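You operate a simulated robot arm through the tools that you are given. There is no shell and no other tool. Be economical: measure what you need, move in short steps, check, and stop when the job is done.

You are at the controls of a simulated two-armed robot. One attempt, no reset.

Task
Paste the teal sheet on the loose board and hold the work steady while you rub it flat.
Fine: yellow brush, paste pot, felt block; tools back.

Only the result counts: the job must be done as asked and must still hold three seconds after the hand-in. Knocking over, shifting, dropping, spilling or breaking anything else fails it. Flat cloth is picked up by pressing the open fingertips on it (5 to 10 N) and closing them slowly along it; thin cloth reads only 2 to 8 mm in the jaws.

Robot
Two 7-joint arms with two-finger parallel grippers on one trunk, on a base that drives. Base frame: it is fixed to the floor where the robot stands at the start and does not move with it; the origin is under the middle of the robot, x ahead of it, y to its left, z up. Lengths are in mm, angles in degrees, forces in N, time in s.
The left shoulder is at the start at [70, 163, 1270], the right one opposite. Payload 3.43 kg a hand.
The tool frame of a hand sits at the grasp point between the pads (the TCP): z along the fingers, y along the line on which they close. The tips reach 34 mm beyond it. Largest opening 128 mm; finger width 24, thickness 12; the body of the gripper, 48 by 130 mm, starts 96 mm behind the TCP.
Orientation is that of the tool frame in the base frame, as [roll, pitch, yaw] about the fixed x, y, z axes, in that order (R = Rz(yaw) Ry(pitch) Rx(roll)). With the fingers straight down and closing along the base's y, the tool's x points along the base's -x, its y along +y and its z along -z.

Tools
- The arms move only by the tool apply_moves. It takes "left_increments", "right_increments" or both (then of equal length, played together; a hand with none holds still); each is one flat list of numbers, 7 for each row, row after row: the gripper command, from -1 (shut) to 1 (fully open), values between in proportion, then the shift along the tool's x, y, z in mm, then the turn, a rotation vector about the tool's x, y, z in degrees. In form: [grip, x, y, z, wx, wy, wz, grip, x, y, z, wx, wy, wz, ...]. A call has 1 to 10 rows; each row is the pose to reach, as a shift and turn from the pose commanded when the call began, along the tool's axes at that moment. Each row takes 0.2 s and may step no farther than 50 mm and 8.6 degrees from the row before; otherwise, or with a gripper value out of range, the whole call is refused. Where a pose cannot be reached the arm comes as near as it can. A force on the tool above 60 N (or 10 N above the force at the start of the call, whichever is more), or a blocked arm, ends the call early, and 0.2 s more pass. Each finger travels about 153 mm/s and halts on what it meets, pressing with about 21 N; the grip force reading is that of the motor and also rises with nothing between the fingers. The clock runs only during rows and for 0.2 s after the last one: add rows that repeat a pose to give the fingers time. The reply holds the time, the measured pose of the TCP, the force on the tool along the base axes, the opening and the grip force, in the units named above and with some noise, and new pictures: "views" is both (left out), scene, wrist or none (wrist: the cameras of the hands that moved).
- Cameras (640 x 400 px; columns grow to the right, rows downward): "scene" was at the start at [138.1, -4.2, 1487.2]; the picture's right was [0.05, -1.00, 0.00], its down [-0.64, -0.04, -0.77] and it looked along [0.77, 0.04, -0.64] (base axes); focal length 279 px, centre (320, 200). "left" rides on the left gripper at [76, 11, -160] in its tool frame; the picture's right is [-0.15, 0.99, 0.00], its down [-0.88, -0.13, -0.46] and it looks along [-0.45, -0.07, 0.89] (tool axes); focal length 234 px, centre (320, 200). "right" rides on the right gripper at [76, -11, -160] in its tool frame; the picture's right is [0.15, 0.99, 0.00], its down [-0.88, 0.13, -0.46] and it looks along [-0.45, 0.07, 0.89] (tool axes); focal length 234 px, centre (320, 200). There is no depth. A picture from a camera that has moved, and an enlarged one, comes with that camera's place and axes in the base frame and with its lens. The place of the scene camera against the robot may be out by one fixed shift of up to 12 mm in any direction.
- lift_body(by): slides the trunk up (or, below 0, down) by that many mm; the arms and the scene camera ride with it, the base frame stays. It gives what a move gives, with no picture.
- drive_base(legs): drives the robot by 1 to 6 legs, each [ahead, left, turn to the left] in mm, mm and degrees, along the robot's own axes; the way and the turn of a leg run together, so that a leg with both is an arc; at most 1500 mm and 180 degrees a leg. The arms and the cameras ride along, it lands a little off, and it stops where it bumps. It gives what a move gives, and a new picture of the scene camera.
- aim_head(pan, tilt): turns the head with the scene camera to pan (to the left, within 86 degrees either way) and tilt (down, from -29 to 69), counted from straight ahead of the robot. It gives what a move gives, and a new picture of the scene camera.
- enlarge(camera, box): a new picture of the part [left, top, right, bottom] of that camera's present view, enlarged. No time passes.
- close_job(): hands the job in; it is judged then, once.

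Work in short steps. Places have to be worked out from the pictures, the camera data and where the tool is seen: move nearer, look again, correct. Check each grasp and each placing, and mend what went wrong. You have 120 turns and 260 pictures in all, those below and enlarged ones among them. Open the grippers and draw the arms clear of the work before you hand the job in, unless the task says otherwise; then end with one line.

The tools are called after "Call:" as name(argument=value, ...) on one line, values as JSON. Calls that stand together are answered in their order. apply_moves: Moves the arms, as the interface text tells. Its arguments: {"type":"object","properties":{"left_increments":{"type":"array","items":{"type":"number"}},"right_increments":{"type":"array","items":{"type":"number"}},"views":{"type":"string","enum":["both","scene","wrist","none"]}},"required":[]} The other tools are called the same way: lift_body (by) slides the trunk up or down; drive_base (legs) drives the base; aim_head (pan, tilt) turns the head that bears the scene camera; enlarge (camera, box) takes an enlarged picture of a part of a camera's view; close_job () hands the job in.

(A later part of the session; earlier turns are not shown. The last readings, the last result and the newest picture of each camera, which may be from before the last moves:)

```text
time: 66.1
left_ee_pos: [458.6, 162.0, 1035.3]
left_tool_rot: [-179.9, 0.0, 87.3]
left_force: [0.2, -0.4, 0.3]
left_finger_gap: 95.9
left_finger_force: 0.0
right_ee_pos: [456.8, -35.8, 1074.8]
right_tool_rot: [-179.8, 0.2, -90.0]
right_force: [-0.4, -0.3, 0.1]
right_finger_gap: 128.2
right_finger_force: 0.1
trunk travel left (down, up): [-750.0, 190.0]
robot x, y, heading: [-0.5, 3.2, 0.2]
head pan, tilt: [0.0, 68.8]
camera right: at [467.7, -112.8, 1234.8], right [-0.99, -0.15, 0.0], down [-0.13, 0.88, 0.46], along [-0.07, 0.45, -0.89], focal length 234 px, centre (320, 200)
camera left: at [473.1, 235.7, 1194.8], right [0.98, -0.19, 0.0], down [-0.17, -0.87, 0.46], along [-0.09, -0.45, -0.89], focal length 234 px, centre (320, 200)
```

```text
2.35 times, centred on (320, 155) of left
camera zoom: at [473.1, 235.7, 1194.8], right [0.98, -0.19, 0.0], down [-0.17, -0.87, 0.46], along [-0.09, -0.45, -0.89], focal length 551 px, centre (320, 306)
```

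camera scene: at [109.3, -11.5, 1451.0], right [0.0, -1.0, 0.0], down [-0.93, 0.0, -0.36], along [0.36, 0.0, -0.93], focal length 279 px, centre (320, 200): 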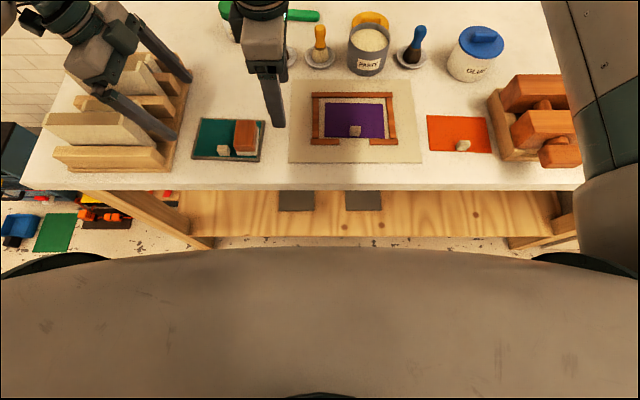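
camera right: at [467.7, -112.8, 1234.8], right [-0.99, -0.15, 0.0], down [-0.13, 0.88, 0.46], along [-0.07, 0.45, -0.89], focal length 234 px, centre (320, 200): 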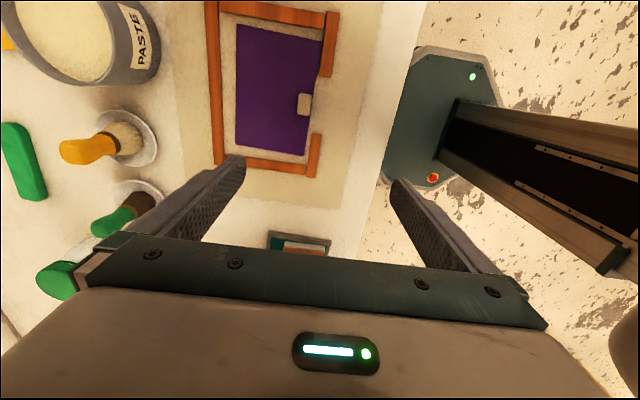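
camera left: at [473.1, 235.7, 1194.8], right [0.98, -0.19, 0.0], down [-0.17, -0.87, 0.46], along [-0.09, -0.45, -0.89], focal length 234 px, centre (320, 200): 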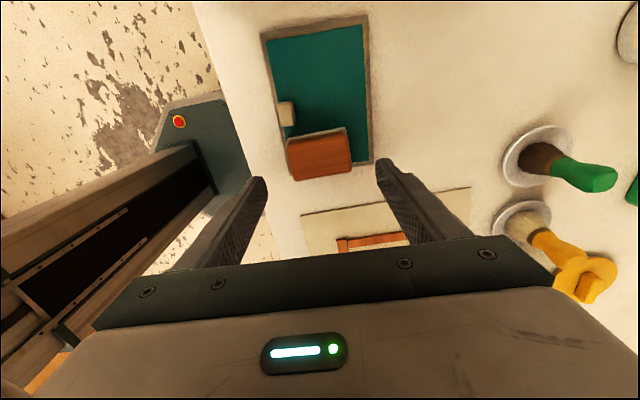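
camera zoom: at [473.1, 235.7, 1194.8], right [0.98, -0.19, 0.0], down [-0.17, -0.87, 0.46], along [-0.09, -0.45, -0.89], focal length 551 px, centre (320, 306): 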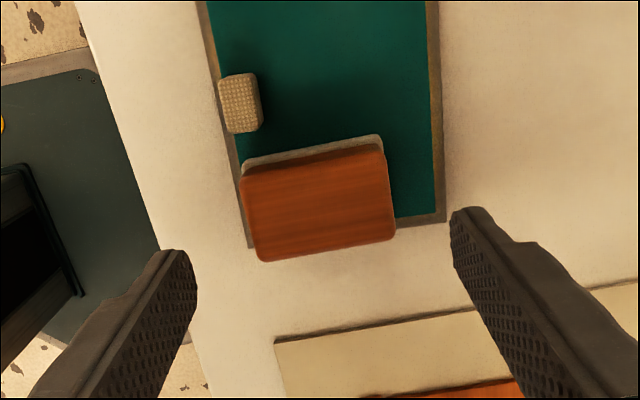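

The left hand is centred over the block. I'll descend and grip it.

Call:
apply_moves(left_increments=[0.5, 0, 0, 30, 0, 0, -2.5, 0.5, 0, 0, 60, 0, 0, -2.5, 0.5, 0, 0, 76, 0, 0, -2.5, 0.5, 0, 0, 76, 0, 0, -2.5, 0.2, 0, 0, 76, 0, 0, -2.5, -0.2, 0, 0, 76, 0, 0, -2.5, -0.6, 0, 0, 76, 0, 0, -2.5, -1, 0, 0, 76, 0, 0, -2.5, -1, 0, 0, 50, 0, 0, -2.5, -1, 0, 0, 20, 0, 0, -2.5], views="wrist")

Call:
enlarge(camera="scene", box=[110, 60, 300, 190])

```text
time: 68.3
left_ee_pos: [458.3, 160.8, 1015.4]
left_tool_rot: [-179.8, -0.1, 89.8]
left_force: [-0.2, 0.3, -1.7]
left_finger_gap: 69.5
left_finger_force: 21.1
right_ee_pos: [456.9, -36.0, 1075.0]
right_tool_rot: [-179.9, 0.3, -89.9]
right_force: [0.3, 0.1, -0.2]
right_finger_gap: 128.0
right_finger_force: 0.0
trunk travel left (down, up): [-750.0, 190.0]
robot x, y, heading: [-1.1, -2.5, 0.0]
head pan, tilt: [0.0, 68.8]
camera left: at [470.2, 236.4, 1175.8], right [0.99, -0.15, 0.0], down [-0.13, -0.88, 0.45], along [-0.07, -0.45, -0.89], focal length 234 px, centre (320, 200)
```

left: 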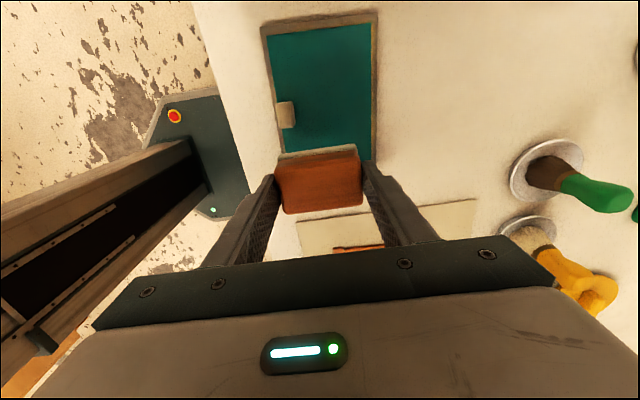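

```text
3.08 times, centred on (205, 125) of scene
camera zoom: at [108.7, -9.1, 1451.0], right [0.0, -1.0, 0.0], down [-0.93, 0.0, -0.36], along [0.36, 0.0, -0.93], focal length 857 px, centre (674, 431)
```

zoom: 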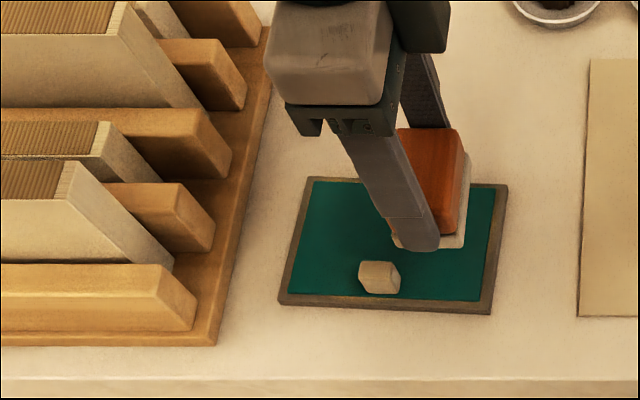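

The left hand has the block. I'll move it to the left half and bring the right hand, tilted 30° outward, above the board's right end.

Call:
apply_moves(left_increments=[-1, 40, 10, 0, 0, 0, 0, -1, 75, 15, 0, 0, 0, 0, -1, 85, 20, 0, 0, 0, 0, -1, 85, 20, 0, 0, 0, 0, -1, 85, 20, 0, 0, 0, 0, -1, 85, 20, 0, 0, 0, 0, -1, 85, 20, 0, 0, 0, 0], right_increments=[1, -10, 0, 0, 0.1, -6, 0.5, 1, -40, -3, 0, 0.2, -12, 1, 1, -75, -6, 10, 0.3, -18, 1.5, 1, -110, -9, 30, 0.5, -24, 2.1, 1, -140, -10.9, 55, 0.7, -30, 2.7, 1, -157.6, -10.9, 75, 0.7, -30, 2.7, 1, -157.6, -10.9, 75, 0.7, -30, 2.7], views="both")

Call:
enlarge(camera="scene", box=[110, 60, 300, 190])

```text
time: 69.9
left_ee_pos: [477.2, 247.6, 1016.9]
left_tool_rot: [-180.0, -0.1, 90.0]
left_force: [-0.4, 0.1, 0.4]
left_finger_gap: 69.6
left_finger_force: 21.1
right_ee_pos: [468.5, 120.0, 1001.2]
right_tool_rot: [-179.9, 30.4, -92.7]
right_force: [0.1, -0.5, -0.8]
right_finger_gap: 128.1
right_finger_force: 0.0
trunk travel left (down, up): [-750.0, 190.0]
robot x, y, heading: [-1.6, -2.4, 0.1]
head pan, tilt: [0.0, 68.8]
camera scene: at [108.7, -9.1, 1451.0], right [0.0, -1.0, 0.0], down [-0.93, 0.0, -0.36], along [0.36, 0.0, -0.93], focal length 279 px, centre (320, 200)
camera right: at [472.4, -26.1, 1101.1], right [-0.99, -0.08, -0.07], down [-0.11, 0.54, 0.84], along [-0.03, 0.84, -0.54], focal length 234 px, centre (320, 200)
camera left: at [489.6, 322.2, 1177.3], right [0.99, -0.15, 0.0], down [-0.13, -0.88, 0.46], along [-0.07, -0.45, -0.89], focal length 234 px, centre (320, 200)
```

scene: 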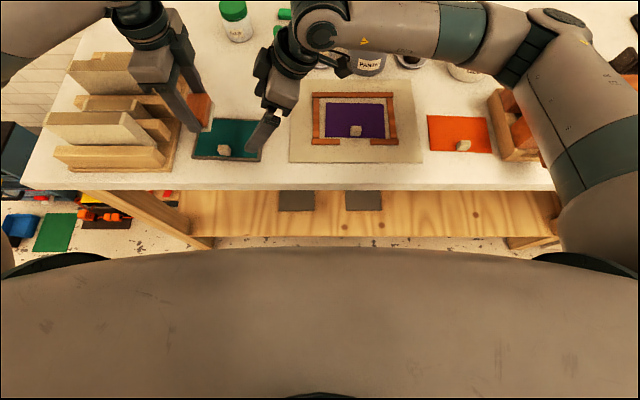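
right: 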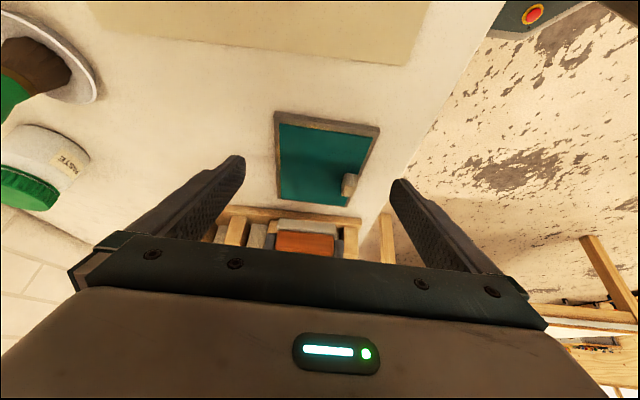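
left: 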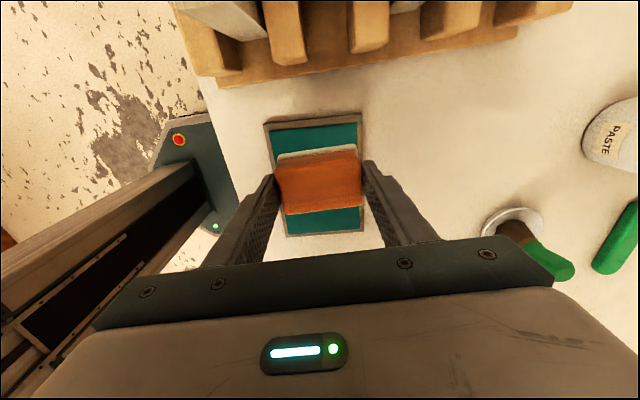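

```text
3.08 times, centred on (205, 125) of scene
camera zoom: at [108.7, -9.1, 1451.0], right [0.0, -1.0, 0.0], down [-0.93, 0.0, -0.36], along [0.36, 0.0, -0.93], focal length 857 px, centre (674, 431)
```

zoom: 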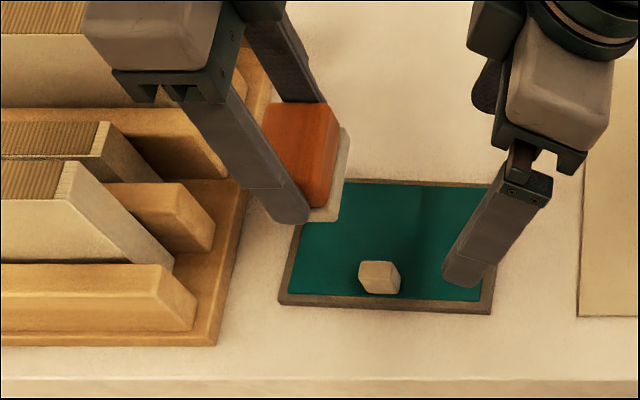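

Alignment is good. I'll lower the right fingers around the board's right end to just above the table and close on its edges.

Call:
apply_moves(right_increments=[1, 10, 2, 17.3, 0, 0, 0, 1, 20, 2, 34.6, 0, 0, 0, 1, 27, 2, 46.8, 0, 0, 0, 1, 32, 2, 55, 0, 0, 0, 1, 32, 2, 55, 0, 0, 0, 0.9, 32, 2, 55, 0, 0, 0, 0.8, 32, 2, 55, 0, 0, 0, 0.7, 32, 2, 55, 0, 0, 0, 0.6, 32, 2, 55, 0, 0, 0, 0.5, 32, 2, 55, 0, 0, 0], views="none")

Call:
enlarge(camera="scene", box=[110, 60, 300, 190])

Call:
enlarge(camera="right", box=[200, 60, 440, 240])

```text
time: 72.1
left_ee_pos: [477.8, 245.9, 1017.1]
left_tool_rot: [-179.9, 0.0, 89.8]
left_force: [-0.1, -1.2, -0.6]
left_finger_gap: 69.2
left_finger_force: 21.3
right_ee_pos: [466.2, 122.5, 937.8]
right_tool_rot: [180.0, 30.3, -92.7]
right_force: [-0.5, -0.2, -1.3]
right_finger_gap: 109.2
right_finger_force: 21.4
trunk travel left (down, up): [-750.0, 190.0]
robot x, y, heading: [-0.9, -0.6, 0.1]
head pan, tilt: [0.0, 68.8]
```

```text
3.08 times, centred on (205, 125) of scene
camera zoom: at [108.9, -8.6, 1451.0], right [0.0, -1.0, 0.0], down [-0.93, 0.0, -0.36], along [0.36, 0.0, -0.93], focal length 857 px, centre (674, 431)
```

zoom: 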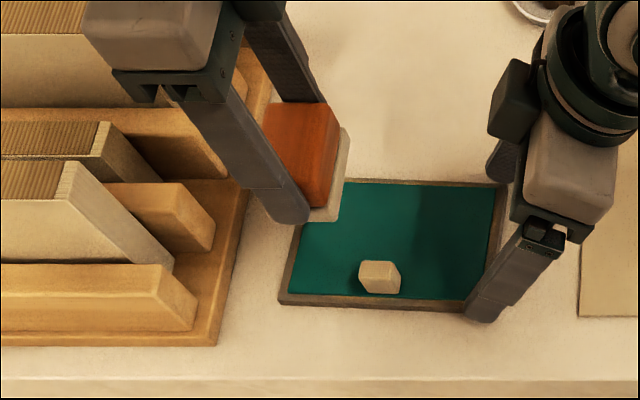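

```text
2.22 times, centred on (320, 150) of right
camera zoom: at [470.9, -23.9, 1038.2], right [-0.99, -0.08, -0.07], down [-0.11, 0.54, 0.84], along [-0.03, 0.84, -0.54], focal length 520 px, centre (320, 311)
```

zoom: 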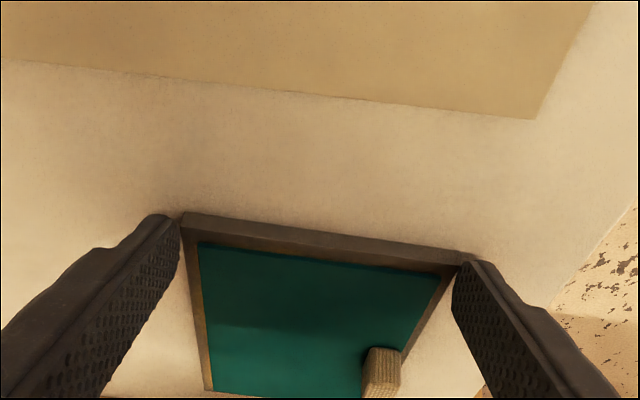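

The board is clamped on the right at 109 mm with 21 N. I'll lower the felt onto the left end of the sheet.

Call:
apply_moves(left_increments=[-1, 8, 5, 30, 0, 0, 0, -1, 8, 9, 50, 0, 0, 0, -1, 8, 9, 55, 0, 0, 0, -1, 8, 9, 57, 0, 0, 0, -1, 8, 9, 59, 0, 0, 0], views="none")

```text
time: 73.3
left_ee_pos: [486.4, 254.7, 958.1]
left_tool_rot: [180.0, -0.1, 89.8]
left_force: [-2.4, -0.4, 12.1]
left_finger_gap: 69.3
left_finger_force: 21.0
right_ee_pos: [466.1, 122.4, 938.8]
right_tool_rot: [-179.9, 30.3, -92.9]
right_force: [3.1, 2.4, -3.4]
right_finger_gap: 109.3
right_finger_force: 20.7
trunk travel left (down, up): [-750.0, 190.0]
robot x, y, heading: [-1.3, 0.3, 0.3]
head pan, tilt: [0.0, 68.8]
```

Contact is 12 N. Now rubbing the left end front-to-back and then the back strip toward the middle.

Call:
apply_moves(left_increments=[-1, 0, 0, 0.7, 0, 0, 0, -1, 0, -15, 0.7, 0, 0, 0, -1, 0, -30, 0.7, 0, 0, 0, -1, -6, -30, 0.7, 0, 0, 0, -1, -6, -15, 0.7, 0, 0, 0, -1, -6, 1, 0.7, 0, 0, 0, -1, -22, 1, 0.7, 0, 0, 0, -1, -38, 1, 0.7, 0, 0, 0, -1, -52, 1, 0.7, 0, 0, 0, -1, -64, 1, 0.7, 0, 0, 0], views="none")

Call:
enlarge(camera="scene", box=[110, 60, 300, 190])

Call:
enlarge(camera="left", box=[200, 60, 440, 240])

```text
time: 75.5
left_ee_pos: [487.0, 190.1, 956.1]
left_tool_rot: [-179.9, -0.1, 89.9]
left_force: [-1.3, 1.9, 8.1]
left_finger_gap: 69.2
left_finger_force: 21.0
right_ee_pos: [467.0, 122.7, 938.1]
right_tool_rot: [-179.9, 30.2, -92.7]
right_force: [2.7, -3.8, -3.5]
right_finger_gap: 109.4
right_finger_force: 20.6
trunk travel left (down, up): [-750.0, 190.0]
robot x, y, heading: [3.3, 0.3, 0.2]
head pan, tilt: [0.0, 68.8]
```

```text
3.08 times, centred on (205, 125) of scene
camera zoom: at [108.9, -9.4, 1451.0], right [0.0, -1.0, 0.0], down [-0.93, 0.0, -0.36], along [0.36, 0.0, -0.93], focal length 857 px, centre (674, 431)
```

zoom: 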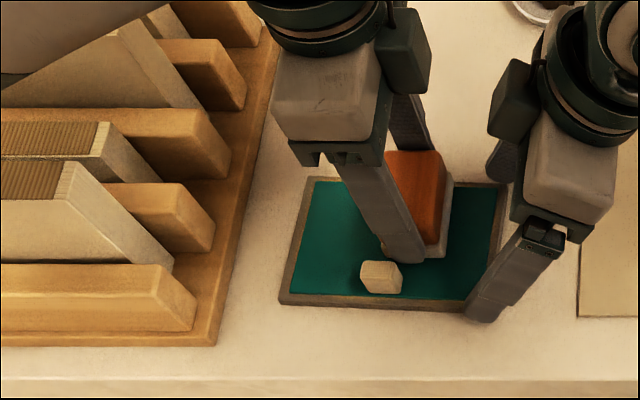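

```text
2.22 times, centred on (320, 150) of left
camera zoom: at [499.6, 265.0, 1115.6], right [0.99, -0.15, 0.0], down [-0.13, -0.88, 0.46], along [-0.07, -0.45, -0.89], focal length 520 px, centre (320, 311)
```

zoom: 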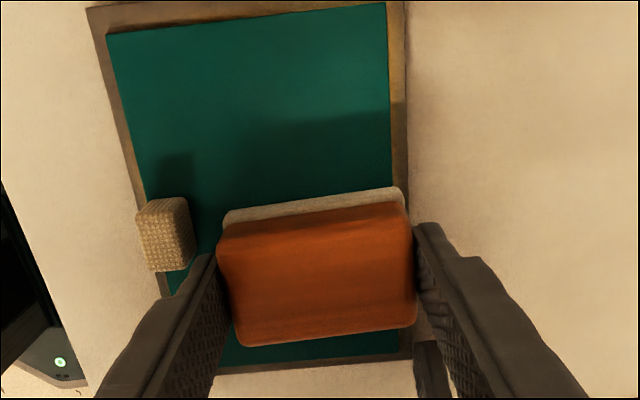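

The work stays steady, and there's more clearance between the hands than I estimated. I'll extend the rub to the right end, then sweep back left.

Call:
apply_moves(left_increments=[-1, -10, 0, 0.8, 0, 0, 0, -1, -21, 0, 0.8, 0, 0, 0, -1, -21, -14, 0.8, 0, 0, 0, -1, -21, -28, 0.8, 0, 0, 0, -1, -21, -14, 0.8, 0, 0, 0, -1, -21, 0, 0.8, 0, 0, 0, -1, -3, 0, 0.8, 0, 0, 0, -1, 18, 0, 0.8, 0, 0, 0, -1, 40, 0, 0.8, 0, 0, 0, -1, 64, 0, 0.8, 0, 0, 0], views="none")

Call:
enlarge(camera="scene", box=[110, 60, 300, 190])

```text
time: 77.7
left_ee_pos: [488.0, 255.3, 955.6]
left_tool_rot: [-179.9, -0.2, 89.9]
left_force: [0.8, -1.9, 10.4]
left_finger_gap: 69.5
left_finger_force: 21.7
right_ee_pos: [465.4, 123.4, 938.8]
right_tool_rot: [-179.8, 30.2, -92.8]
right_force: [0.6, 3.4, -4.2]
right_finger_gap: 109.4
right_finger_force: 21.6
trunk travel left (down, up): [-750.0, 190.0]
robot x, y, heading: [-0.7, 2.8, 0.1]
head pan, tilt: [0.0, 68.8]
```

```text
3.08 times, centred on (205, 125) of scene
camera zoom: at [108.0, -8.3, 1451.1], right [0.0, -1.0, 0.0], down [-0.93, 0.0, -0.36], along [0.36, 0.0, -0.93], focal length 857 px, centre (674, 431)
```

zoom: 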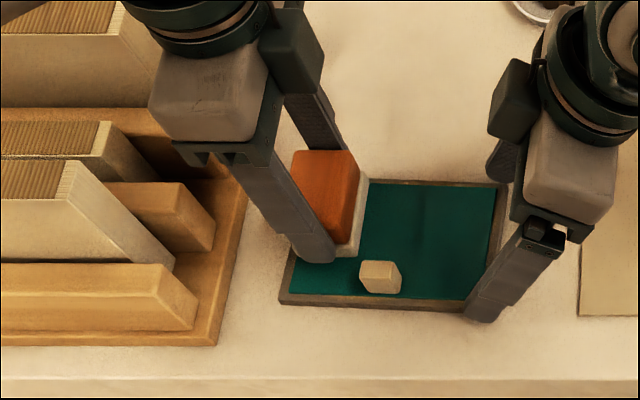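

One more full pass, including the strips on both sides of the tab.

Call:
apply_moves(left_increments=[-1, 2, -15, 1, 0, 0, 0, -1, 2, -30, 1, 0, 0, 0, -1, -7, -30, 1, 0, 0, 0, -1, -7, -15, 1, 0, 0, 0, -1, -7, -2, 1, 0, 0, 0, -1, -30, -3, 1, 0, 0, 0, -1, -56, -4, 1, 0, 0, 0, -1, -80, -4, 1, 0, 0, 0, -1, -80, -16, 1, 0, 0, 0, -1, -80, -29, 1, 0, 0, 0], views="none")

Call:
apply_moves(left_increments=[-1, 0, 14, 0, 0, 0, 0, -1, 0, 28, 0, 0, 0, 0, -1, 20, 28, 0, 0, 0, 0, -1, 45, 28, 0, 0, 0, 0, -1, 45, 28, -20, 0, 0, 0, -1, 70, 28, -50, 0, 0, 0], views="wrist")

Call:
enlarge(camera="scene", box=[110, 60, 300, 190])

```text
time: 79.9
left_ee_pos: [458.6, 176.4, 955.2]
left_tool_rot: [179.8, -0.2, 90.3]
left_force: [29.3, 14.2, 5.2]
left_finger_gap: 69.2
left_finger_force: 21.5
right_ee_pos: [461.2, 124.5, 937.5]
right_tool_rot: [179.6, 30.2, -92.5]
right_force: [-32.0, -10.7, 7.3]
right_finger_gap: 109.8
right_finger_force: 21.1
trunk travel left (down, up): [-750.0, 190.0]
robot x, y, heading: [-0.1, 3.0, 0.1]
head pan, tilt: [0.0, 68.8]
```

```text
time: 81.3
left_ee_pos: [483.1, 244.1, 1002.3]
left_tool_rot: [-179.9, 0.0, 89.8]
left_force: [-0.1, 0.4, -1.0]
left_finger_gap: 69.4
left_finger_force: 20.6
right_ee_pos: [466.5, 122.8, 937.7]
right_tool_rot: [-179.8, 30.2, -92.7]
right_force: [1.1, -0.4, 5.0]
right_finger_gap: 109.1
right_finger_force: 20.9
trunk travel left (down, up): [-750.0, 190.0]
robot x, y, heading: [0.5, -0.4, 0.3]
head pan, tilt: [0.0, 68.8]
camera left: at [495.9, 319.4, 1163.2], right [0.99, -0.15, 0.0], down [-0.13, -0.88, 0.46], along [-0.07, -0.45, -0.89], focal length 234 px, centre (320, 200)
```

left: 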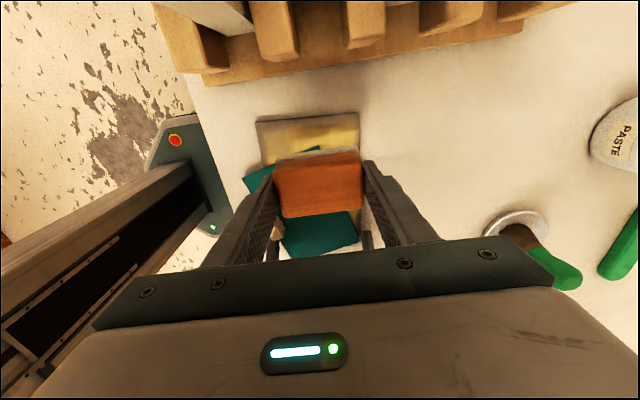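

```text
3.08 times, centred on (205, 125) of scene
camera zoom: at [107.1, -7.4, 1451.1], right [0.0, -1.0, 0.0], down [-0.93, 0.0, -0.36], along [0.36, 0.0, -0.93], focal length 857 px, centre (674, 431)
```

zoom: 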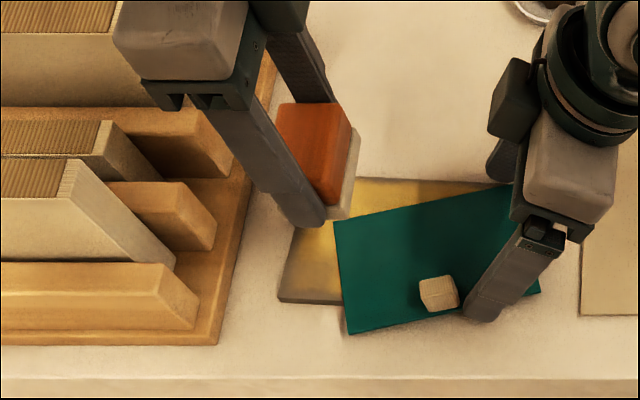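

The last stroke caught the tab and swivelled the sheet on the board, so this needs mending. I'll take a close look at the state before acting.

Call:
enlarge(camera="left", box=[220, 100, 420, 270])

Call:
enlarge(camera="scene", box=[190, 105, 290, 175])

```text
2.35 times, centred on (320, 185) of left
camera zoom: at [495.9, 319.4, 1163.2], right [0.99, -0.15, 0.0], down [-0.13, -0.88, 0.46], along [-0.07, -0.45, -0.89], focal length 551 px, centre (320, 235)
```

zoom: 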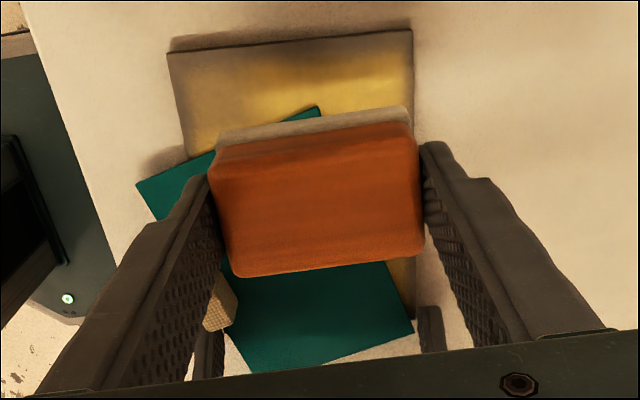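

```text
5.71 times, centred on (240, 140) of scene
camera zoom: at [107.1, -7.4, 1451.1], right [0.0, -1.0, 0.0], down [-0.93, 0.0, -0.36], along [0.36, 0.0, -0.93], focal length 1592 px, centre (777, 543)
```

zoom: 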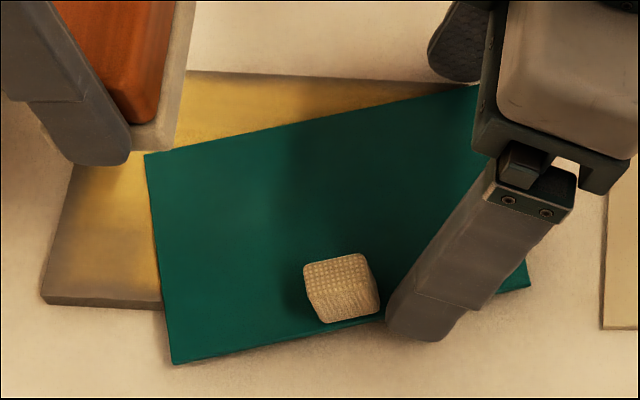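

The sheet is swivelled about 18° and the paste at the left end looks dried. Plan: park the block behind the board, lift the sheet by its tab, re-paste and lay it again quickly. First the right hand unclamps and rises while the left hand carries the block to (600, 215).

Call:
apply_moves(left_increments=[-1, -7, 35, 0, 0, 0, 0, -1, -14, 70, 0, 0, 0, 0, -1, -22, 100, 0, 0, 0, 0, -1, -29, 117, 0, 0, 0, 0, -1, -29, 117, 25, 0, 0, 0, -1, -29, 117, 42, 0, 0, 0, -1, -29, 117, 46, 0, 0, 0, -1, -29, 117, 49, 0, 0, 0, -1, -29, 117, 49, 0, 0, 0], right_increments=[0.8, 0, 0, 0, 0, 0, 0, 1, 0, 0, 0, 0, 0, 0, 1, 0, 0, 0, 0, 0, 0, 1, -10, 0, -17, 0, 0, 0, 1, -25, 0, -43, 0, 0, 0, 1, -45, 0, -78, 0, 0, 0, 1, -35, 0, -105, 0, 0, 0, 1, 0, 0, -125, 0, 6, 0, 1, 40, 0, -130, 0, 12, 0], views="both")

```text
time: 83.3
left_ee_pos: [604.2, 213.6, 955.0]
left_tool_rot: [-179.7, -0.1, 89.9]
left_force: [0.0, 0.4, -1.1]
left_finger_gap: 69.5
left_finger_force: 21.5
right_ee_pos: [461.1, 20.0, 1030.3]
right_tool_rot: [-179.9, 18.2, -92.6]
right_force: [-1.1, -0.3, 0.6]
right_finger_gap: 128.2
right_finger_force: 0.1
trunk travel left (down, up): [-750.0, 190.0]
robot x, y, heading: [-3.0, -3.6, -0.2]
head pan, tilt: [0.0, 68.8]
camera scene: at [109.1, -9.7, 1451.0], right [0.0, -1.0, 0.0], down [-0.93, 0.0, -0.36], along [0.36, 0.0, -0.93], focal length 279 px, centre (320, 200)
camera right: at [466.5, -103.0, 1158.3], right [-0.99, -0.09, -0.05], down [-0.1, 0.7, 0.71], along [-0.03, 0.71, -0.7], focal length 234 px, centre (320, 200)
camera left: at [616.0, 289.0, 1115.6], right [0.99, -0.15, 0.0], down [-0.13, -0.88, 0.45], along [-0.07, -0.45, -0.89], focal length 234 px, centre (320, 200)
```

scene: 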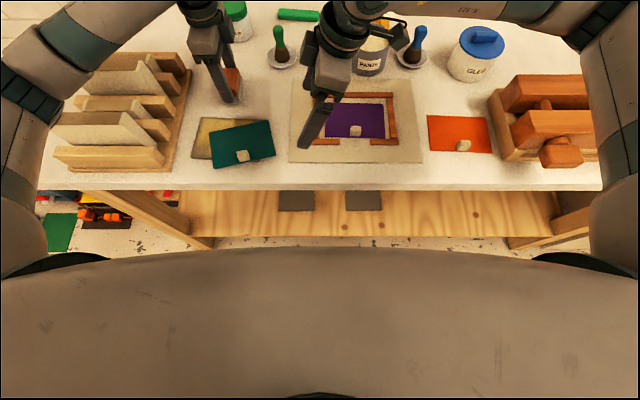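
right: 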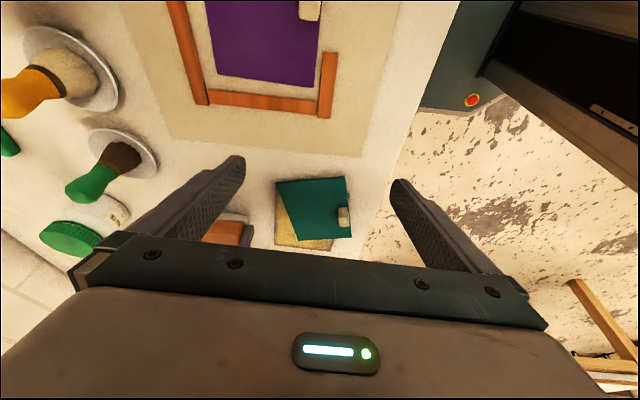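
left: 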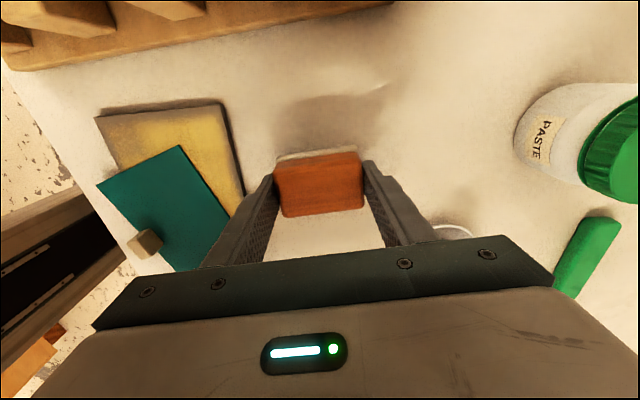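

The block is just above the table behind the board, with the tab near (417, 169) and the sheet yawed about 15°. The left hand sets the block down and rises. The right hand straightens and lines up over the tab.

Call:
apply_moves(left_increments=[-1, 0, 0, 3, 0, 0, 0, -1, 0, 0, 5, 0, 0, 0, -0.3, 0, 0, 4, 0, 0, 0, 0.3, 0, 0, 4, 0, 0, 0, 0.5, 0, 0, 4, 0, 0, 0, 0.5, 0, 0, -30, 0, 0, 0, 0.5, 0, 0, -75, 0, 0, 0, 0.5, 0, 0, -115, 0, 0, 0], right_increments=[0.2, 0, 0, -10, -0.7, 4.5, -4.3, 0, -25, 10, 0, -1.4, 9.1, -8.6, 0, -55, 20, 12, -2, 13.6, -12.9, 0, -85, 30, 25, -2.7, 18.2, -17.2, 0, -115, 42, 37, -2.7, 18.2, -17.2, 0, -139.5, 50.7, 45.9, -2.7, 18.2, -17.2, 0, -139.5, 50.7, 45.9, -2.7, 18.2, -17.2, 0, -139.5, 50.7, 45.9, -2.7, 18.2, -17.2], views="both")

Call:
enlarge(camera="right", box=[220, 80, 420, 240])

```text
time: 85.1
left_ee_pos: [604.1, 216.4, 1068.8]
left_tool_rot: [-179.9, -0.1, 89.9]
left_force: [-0.8, -1.0, -0.3]
left_finger_gap: 95.8
left_finger_force: 0.0
right_ee_pos: [408.0, 106.2, 1012.3]
right_tool_rot: [-177.8, 7.4, -74.9]
right_force: [0.1, -0.1, 0.8]
right_finger_gap: 64.0
right_finger_force: 0.0
right hand out of reach, approached as far as the arm can: row 2, 3, 4, 5, 6, 7, 8
trunk travel left (down, up): [-750.0, 190.0]
robot x, y, heading: [-0.2, -0.3, -0.0]
head pan, tilt: [0.0, 68.8]
camera scene: at [109.3, -9.0, 1450.8], right [0.0, -1.0, 0.0], down [-0.93, 0.0, -0.36], along [0.36, 0.0, -0.93], focal length 279 px, centre (320, 200)
camera right: at [437.1, 14.6, 1160.7], right [-0.92, -0.39, -0.06], down [-0.36, 0.75, 0.56], along [-0.18, 0.54, -0.83], focal length 234 px, centre (320, 200)
camera left: at [615.9, 291.1, 1229.7], right [0.99, -0.15, 0.0], down [-0.13, -0.88, 0.45], along [-0.07, -0.45, -0.89], focal length 234 px, centre (320, 200)
```

scene: 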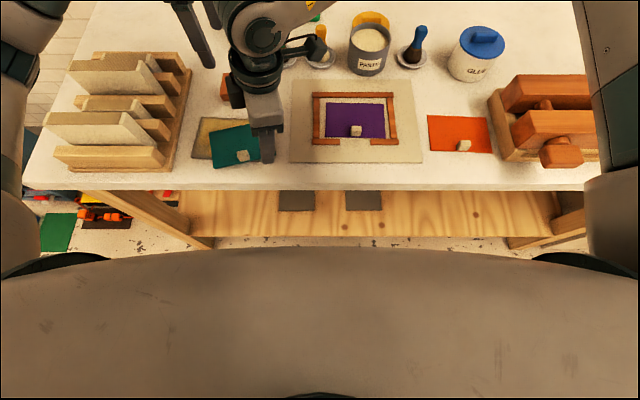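
right: 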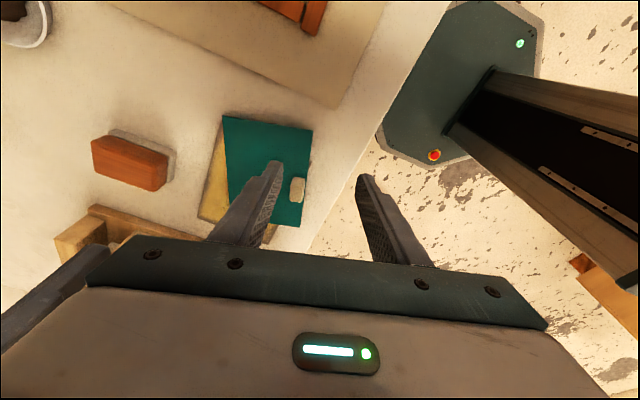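
left: 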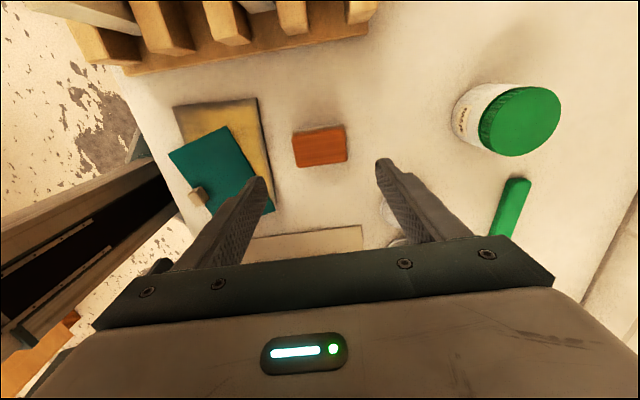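

```text
2.50 times, centred on (320, 160) of right
camera zoom: at [437.1, 14.6, 1160.7], right [-0.92, -0.39, -0.06], down [-0.36, 0.75, 0.56], along [-0.18, 0.54, -0.83], focal length 585 px, centre (320, 300)
```

zoom: 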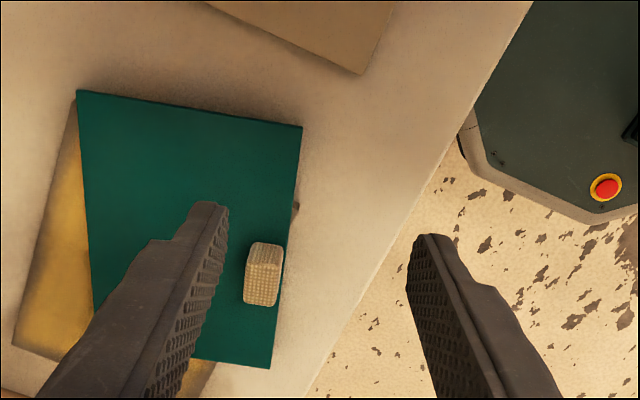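

The right hand can't take that yaw, so I'll turn it back to its natural yaw of 180 at a clear spot. Meanwhile the left hand travels back to the yellow brush for fresh paste, turning as it goes.

Call:
apply_moves(left_increments=[0, -36, 19, 0, 0, 0, -8.5, 0, -72, 38, 0, 0, 0, -17, 0, -108, 57, 0, 0, 0, -25.5, 0, -144, 76, 0, 0, 0, -34, 0, -180, 95, 0, 0, 0, -42.5, -0.16, -216, 114, 0, 0, 0, -51], right_increments=[0, 5, 0, -20, -1.1, 3.7, 0, 0, 25, -1, -40, -2.2, 7.4, 0, 0, 50, -2, -54, -2.2, 7.4, 0, 0, 75, -3, -54, -2.2, 7.4, 0, 0, 104, -3, -54, -2.2, 7.4, 0, 0, 104, -3, -54, -2.2, 7.4, 0], views="none")

```text
time: 86.5
left_ee_pos: [716.7, -8.4, 1066.9]
left_tool_rot: [179.9, -0.2, 141.0]
left_force: [-0.5, -0.2, 0.7]
left_finger_gap: 53.7
left_finger_force: 0.1
right_ee_pos: [398.1, 16.1, 1085.5]
right_tool_rot: [-178.6, 2.8, -75.3]
right_force: [0.9, 0.1, -0.2]
right_finger_gap: 63.8
right_finger_force: 0.1
right hand out of reach, approached as far as the arm can: row 1, 2, 3, 4, 5, 6
trunk travel left (down, up): [-750.0, 190.0]
robot x, y, heading: [-0.9, 1.1, 0.2]
head pan, tilt: [0.0, 68.8]
```

Continuing both turns.

Call:
apply_moves(left_increments=[-0.16, 1, 2, 0, 0, 0, -8.5, -0.16, 3.9, 6.5, 0, 0, 0, -17, -0.16, 3.9, 6.5, 0, 0, 0, -25.5, -0.16, 3.9, 6.5, 0, 0, 0, -34, -0.16, 3.9, 6.5, 0, 0, 0, -39, -0.16, 3.9, 6.5, 0, 0, 0, -39, -0.16, 3.9, 6.5, 0, 0, 0, -39, -0.16, 3.9, 6.5, 0, 0, 0, -39, -0.16, 3.9, 6.5, 0, 0, 0, -39, -0.16, 3.9, 6.5, 0, 0, 0, -39], right_increments=[0, 0, 0, 0, 0, 0, 8.5, 0, 0, 0, 0, 0, 0, 17, 0, 0, 0, 0, 0, 0, 25.5, 0, 0, 0, 0, 0, 0, 34, 0, 0, 0, 0, 0, 0, 42.5, 0, 0, 0, 0, 0, 0, 51, 0, 0, 0, 0, 0, 0, 59.5, 0, 0, 0, 0, 0, 0, 68, 0, 0, 0, 0, 0, 0, 76.5, 0, 0, 0, 0, 0, 0, 85], views="wrist")

```text
time: 88.7
left_ee_pos: [718.7, 5.5, 1068.6]
left_tool_rot: [179.9, -0.2, 179.9]
left_force: [0.4, -0.6, 0.6]
left_finger_gap: 53.9
left_finger_force: 0.1
right_ee_pos: [397.6, 18.8, 1085.6]
right_tool_rot: [177.5, 1.7, -160.5]
right_force: [0.1, 1.2, -0.2]
right_finger_gap: 63.9
right_finger_force: 0.1
trunk travel left (down, up): [-750.0, 190.0]
robot x, y, heading: [-1.0, -0.1, 0.0]
head pan, tilt: [0.0, 68.8]
camera right: at [327.7, -25.2, 1241.7], right [-0.47, 0.88, 0.04], down [0.78, 0.39, 0.49], along [0.41, 0.26, -0.87], focal length 234 px, centre (320, 200)
camera left: at [643.2, 16.1, 1229.0], right [0.15, 0.99, 0.0], down [0.88, -0.13, 0.45], along [0.45, -0.07, -0.89], focal length 234 px, centre (320, 200)
```

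right: 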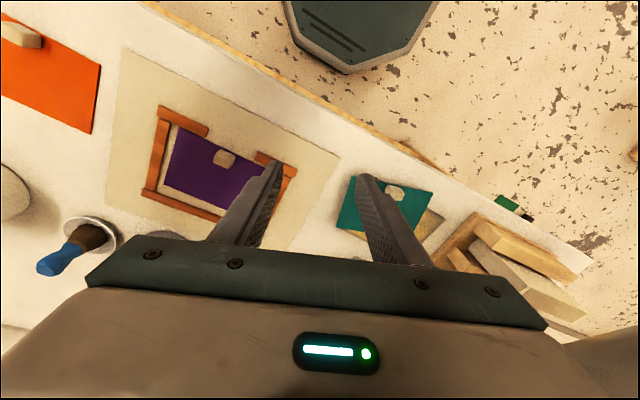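
left: 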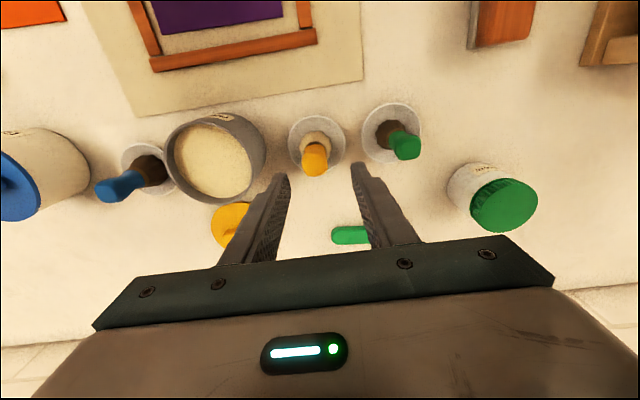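

Both hands are set. The left hand goes down on the brush handle as before. The right hand moves over the teal sheet's tab at matching yaw.

Call:
apply_moves(left_increments=[-0.16, 0, -7, 0, 0, 0, 0, -0.16, 0, -7, 40, 0, 0, 0, -0.16, 0, -7, 75, 0, 0, 0, -0.16, 0, -7, 87, 0, 0, 0, -0.16, 0, -7, 87, 0, 0, 0, -0.5, 0, -7, 87, 0, 0, 0, -1, 0, -7, 87, 0, 0, 0, -1, 0, -7, 87, 0, 0, 0, -1, 0, -7, 50, 0, 0, 0, -1, 0, -7, 10, 0, 0, 0], right_increments=[0, 0, 0, 0, 1.2, 0.8, 2.4, 0, -17, 34, 15, 2.5, 1.7, 4.9, 0, -34, 67, 30, 2.5, 1.7, 4.9, 0, -51, 100, 45, 2.5, 1.7, 4.9, 0, -68.4, 135, 60, 2.5, 1.7, 4.9, 0, -68.4, 135, 75, 2.5, 1.7, 4.9, 0, -68.4, 135, 75, 2.5, 1.7, 4.9, 0, -68.4, 135, 75, 2.5, 1.7, 4.9, 0, -68.4, 135, 75, 2.5, 1.7, 4.9, 0, -68.4, 135, 75, 2.5, 1.7, 4.9], views="wrist")

Call:
enlarge(camera="right", box=[220, 80, 420, 240])

```text
time: 89.6
left_ee_pos: [718.9, 5.6, 989.4]
left_tool_rot: [179.7, -0.4, -179.7]
left_force: [0.2, 0.7, 0.2]
left_finger_gap: 53.8
left_finger_force: 0.1
right_ee_pos: [407.8, 97.9, 1057.7]
right_tool_rot: [-179.3, -0.5, -164.8]
right_force: [-5.8, -13.1, 6.9]
right_finger_gap: 63.5
right_finger_force: 0.1
trunk travel left (down, up): [-750.0, 190.0]
robot x, y, heading: [-0.4, -2.8, 0.1]
head pan, tilt: [0.0, 68.8]
stopped in row 4 (right hand): the force on the tool passed its limit (the readings are from after the stop); the commanded pose is now the measured one
camera right: at [338.5, 69.8, 1217.7], right [-0.4, 0.92, -0.01], down [0.82, 0.36, 0.45], along [0.41, 0.17, -0.9], focal length 234 px, centre (320, 200)
camera left: at [643.7, 16.1, 1149.6], right [0.14, 0.99, 0.0], down [0.88, -0.13, 0.45], along [0.45, -0.06, -0.89], focal length 234 px, centre (320, 200)
```

right: 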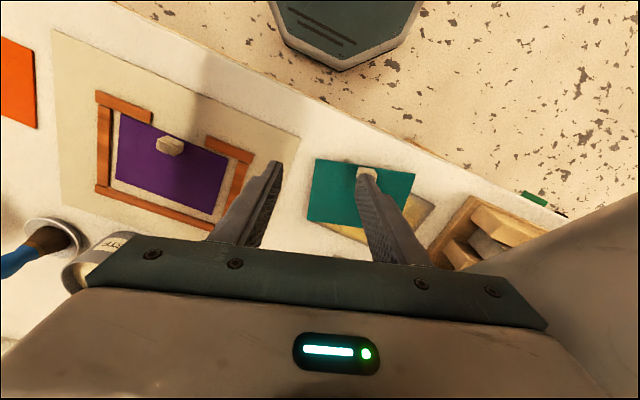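
left: 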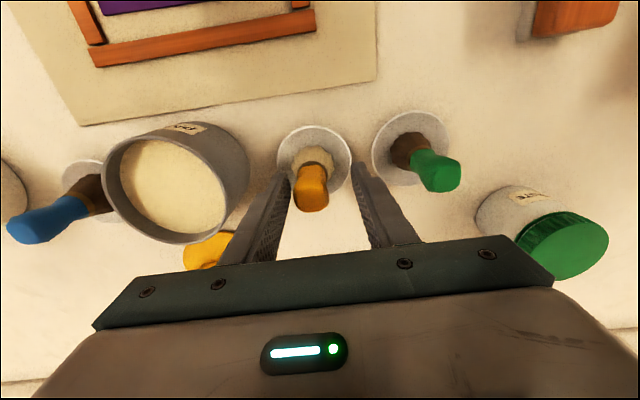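

```text
2.50 times, centred on (320, 160) of right
camera zoom: at [338.5, 69.8, 1217.7], right [-0.4, 0.92, -0.01], down [0.82, 0.36, 0.45], along [0.41, 0.17, -0.9], focal length 585 px, centre (320, 300)
```

zoom: 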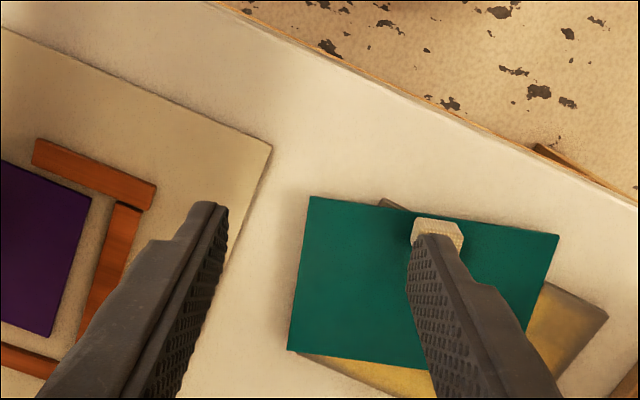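

The right arm touched the left forearm, which crosses over the board when reaching for the brush. I'll back the right hand off first and then send the left hand away to the left, so the right can take the sheet with clear space.

Call:
apply_moves(right_increments=[0, 8, -20, -5, 0, 0, 0, 0, 16, -45, -15, 0, 0, 0, 0, 30, -75, -25, 0, 0, 0, 0, 45, -115, -25, 0, 0, 0, 0, 45, -115, -25, 0, 0, 0], views="none")

Call:
apply_moves(left_increments=[-0.16, 0, 0, -45, 0, 0, 0, 0, 0, 0, -90, 0, 0, 0, 0, 15, 40, -110, 0, 0, 0, 0, 30, 85, -110, 0, 0, 0, 0, 45, 130, -110, 0, 0, 0, 0, 60, 175, -110, 0, 0, 0, 0, 75, 220, -110, 0, 0, 0, 0, 75, 265, -110, 0, 0, 0, 0, 75, 300, -110, 0, 0, 0], views="scene")

```text
time: 90.8
left_ee_pos: [719.2, 6.1, 988.8]
left_tool_rot: [179.8, -0.3, -179.5]
left_force: [0.3, 0.2, -0.3]
left_finger_gap: 53.9
left_finger_force: 0.0
right_ee_pos: [395.9, -23.4, 1082.4]
right_tool_rot: [-179.1, -0.6, -164.8]
right_force: [0.1, -0.6, 0.0]
right_finger_gap: 64.0
right_finger_force: 0.0
trunk travel left (down, up): [-750.0, 190.0]
robot x, y, heading: [-0.5, 2.6, 0.0]
head pan, tilt: [0.0, 68.8]
```

```text
time: 92.8
left_ee_pos: [643.8, 305.4, 1099.2]
left_tool_rot: [179.8, -0.3, -179.7]
left_force: [0.1, -0.2, 0.8]
left_finger_gap: 64.0
left_finger_force: 0.1
right_ee_pos: [396.0, -24.5, 1083.8]
right_tool_rot: [-179.2, -0.5, -164.9]
right_force: [-1.1, 0.0, 0.5]
right_finger_gap: 63.9
right_finger_force: 0.0
trunk travel left (down, up): [-750.0, 190.0]
robot x, y, heading: [-2.0, -4.5, 0.2]
head pan, tilt: [0.0, 68.8]
camera scene: at [108.6, -7.3, 1451.0], right [0.0, -1.0, 0.0], down [-0.93, 0.0, -0.36], along [0.36, 0.0, -0.93], focal length 279 px, centre (320, 200)
```

scene: 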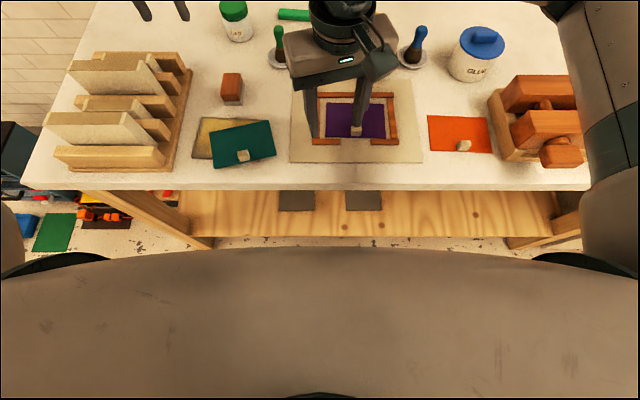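

Now the right hand goes over the tab.

Call:
apply_moves(right_increments=[0, -14, 36, 0, -0.8, -0.5, 0, 0, -28, 72, 0, -0.8, -0.5, 0, 0, -42, 108, 15, -0.8, -0.5, 0, 0, -56, 145, 30, -0.8, -0.5, 0, 0, -70.7, 181.3, 50, -0.8, -0.5, 0, 0, -70.7, 181.3, 80, -0.8, -0.5, 0, 0, -70.7, 181.3, 80, -0.8, -0.5, 0], views="wrist")

Call:
enlarge(camera="right", box=[220, 80, 420, 240])

```text
time: 94.4
left_ee_pos: [643.7, 304.9, 1099.8]
left_tool_rot: [179.8, -0.4, -179.7]
left_force: [0.3, 0.5, -0.4]
left_finger_gap: 63.9
left_finger_force: 0.0
right_ee_pos: [417.5, 168.6, 999.7]
right_tool_rot: [180.0, 0.0, -164.8]
right_force: [-0.3, 0.4, 1.0]
right_finger_gap: 63.9
right_finger_force: 0.0
trunk travel left (down, up): [-750.0, 190.0]
robot x, y, heading: [1.3, 0.6, 0.2]
head pan, tilt: [0.0, 68.8]
camera right: at [346.6, 137.6, 1159.1], right [-0.4, 0.92, 0.0], down [0.82, 0.36, 0.46], along [0.42, 0.18, -0.89], focal length 234 px, centre (320, 200)
```

right: 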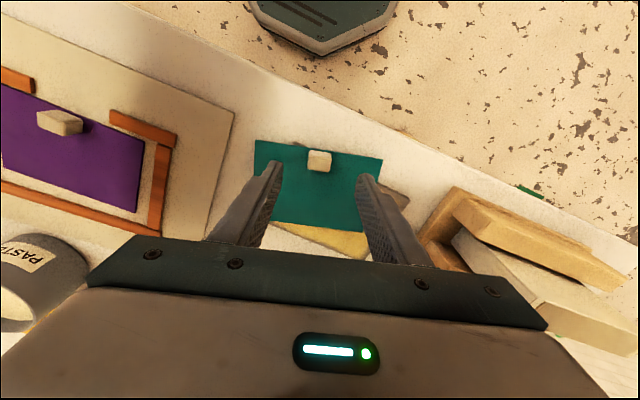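

```text
2.50 times, centred on (320, 160) of right
camera zoom: at [346.6, 137.6, 1159.1], right [-0.4, 0.92, 0.0], down [0.82, 0.36, 0.46], along [0.42, 0.18, -0.89], focal length 585 px, centre (320, 300)
```

zoom: 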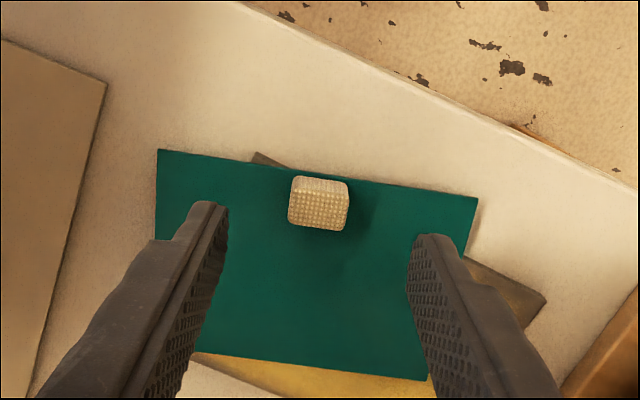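

The right hand is centred and yaw-matched over the tab. Down, grip and lift.

Call:
apply_moves(right_increments=[0, 0, 0, 25, 0, 0, 0, 0, 0, 0, 45, 0, 0, 0, 0, 0, 0, 53.5, 0, 0, 0, 0, 0, 0, 53.5, 0, 0, 0, -0.5, 0, 0, 53.5, 0, 0, 0, -1, 0, 0, 53.5, 0, 0, 0, -1, 0, 0, 53.5, 0, 0, 0, -1, 0, 0, 40, 0, 0, 0, -1, 0, 0, 20, 0, 0, 0, -1, 0, 0, -10, 0, 0, 0], views="both")

Call:
enlarge(camera="right", box=[200, 80, 440, 260])

```text
time: 96.6
left_ee_pos: [643.8, 304.5, 1099.2]
left_tool_rot: [179.8, -0.4, -179.6]
left_force: [-0.6, 0.4, -0.5]
left_finger_gap: 64.1
left_finger_force: 0.0
right_ee_pos: [413.9, 169.3, 1010.5]
right_tool_rot: [-180.0, 0.0, -164.9]
right_force: [0.8, -0.5, 0.1]
right_finger_gap: 22.9
right_finger_force: 20.8
trunk travel left (down, up): [-750.0, 190.0]
robot x, y, heading: [4.6, 1.9, 0.4]
head pan, tilt: [0.0, 68.8]
camera scene: at [108.4, -8.4, 1451.0], right [0.0, -1.0, 0.0], down [-0.93, 0.0, -0.36], along [0.36, 0.0, -0.93], focal length 279 px, centre (320, 200)
camera right: at [344.1, 137.8, 1171.3], right [-0.4, 0.92, 0.0], down [0.82, 0.36, 0.46], along [0.42, 0.18, -0.89], focal length 234 px, centre (320, 200)
```

scene: 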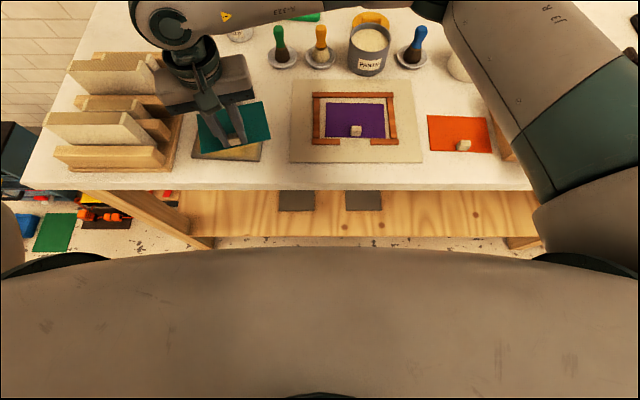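
right: 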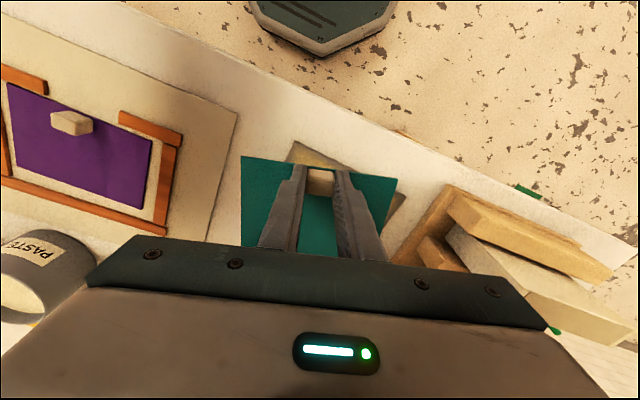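

```text
2.22 times, centred on (320, 170) of right
camera zoom: at [344.1, 137.8, 1171.3], right [-0.4, 0.92, 0.0], down [0.82, 0.36, 0.46], along [0.42, 0.18, -0.89], focal length 520 px, centre (320, 267)
```

zoom: 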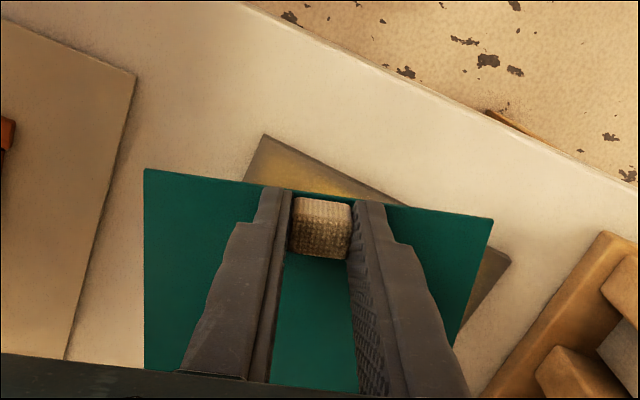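

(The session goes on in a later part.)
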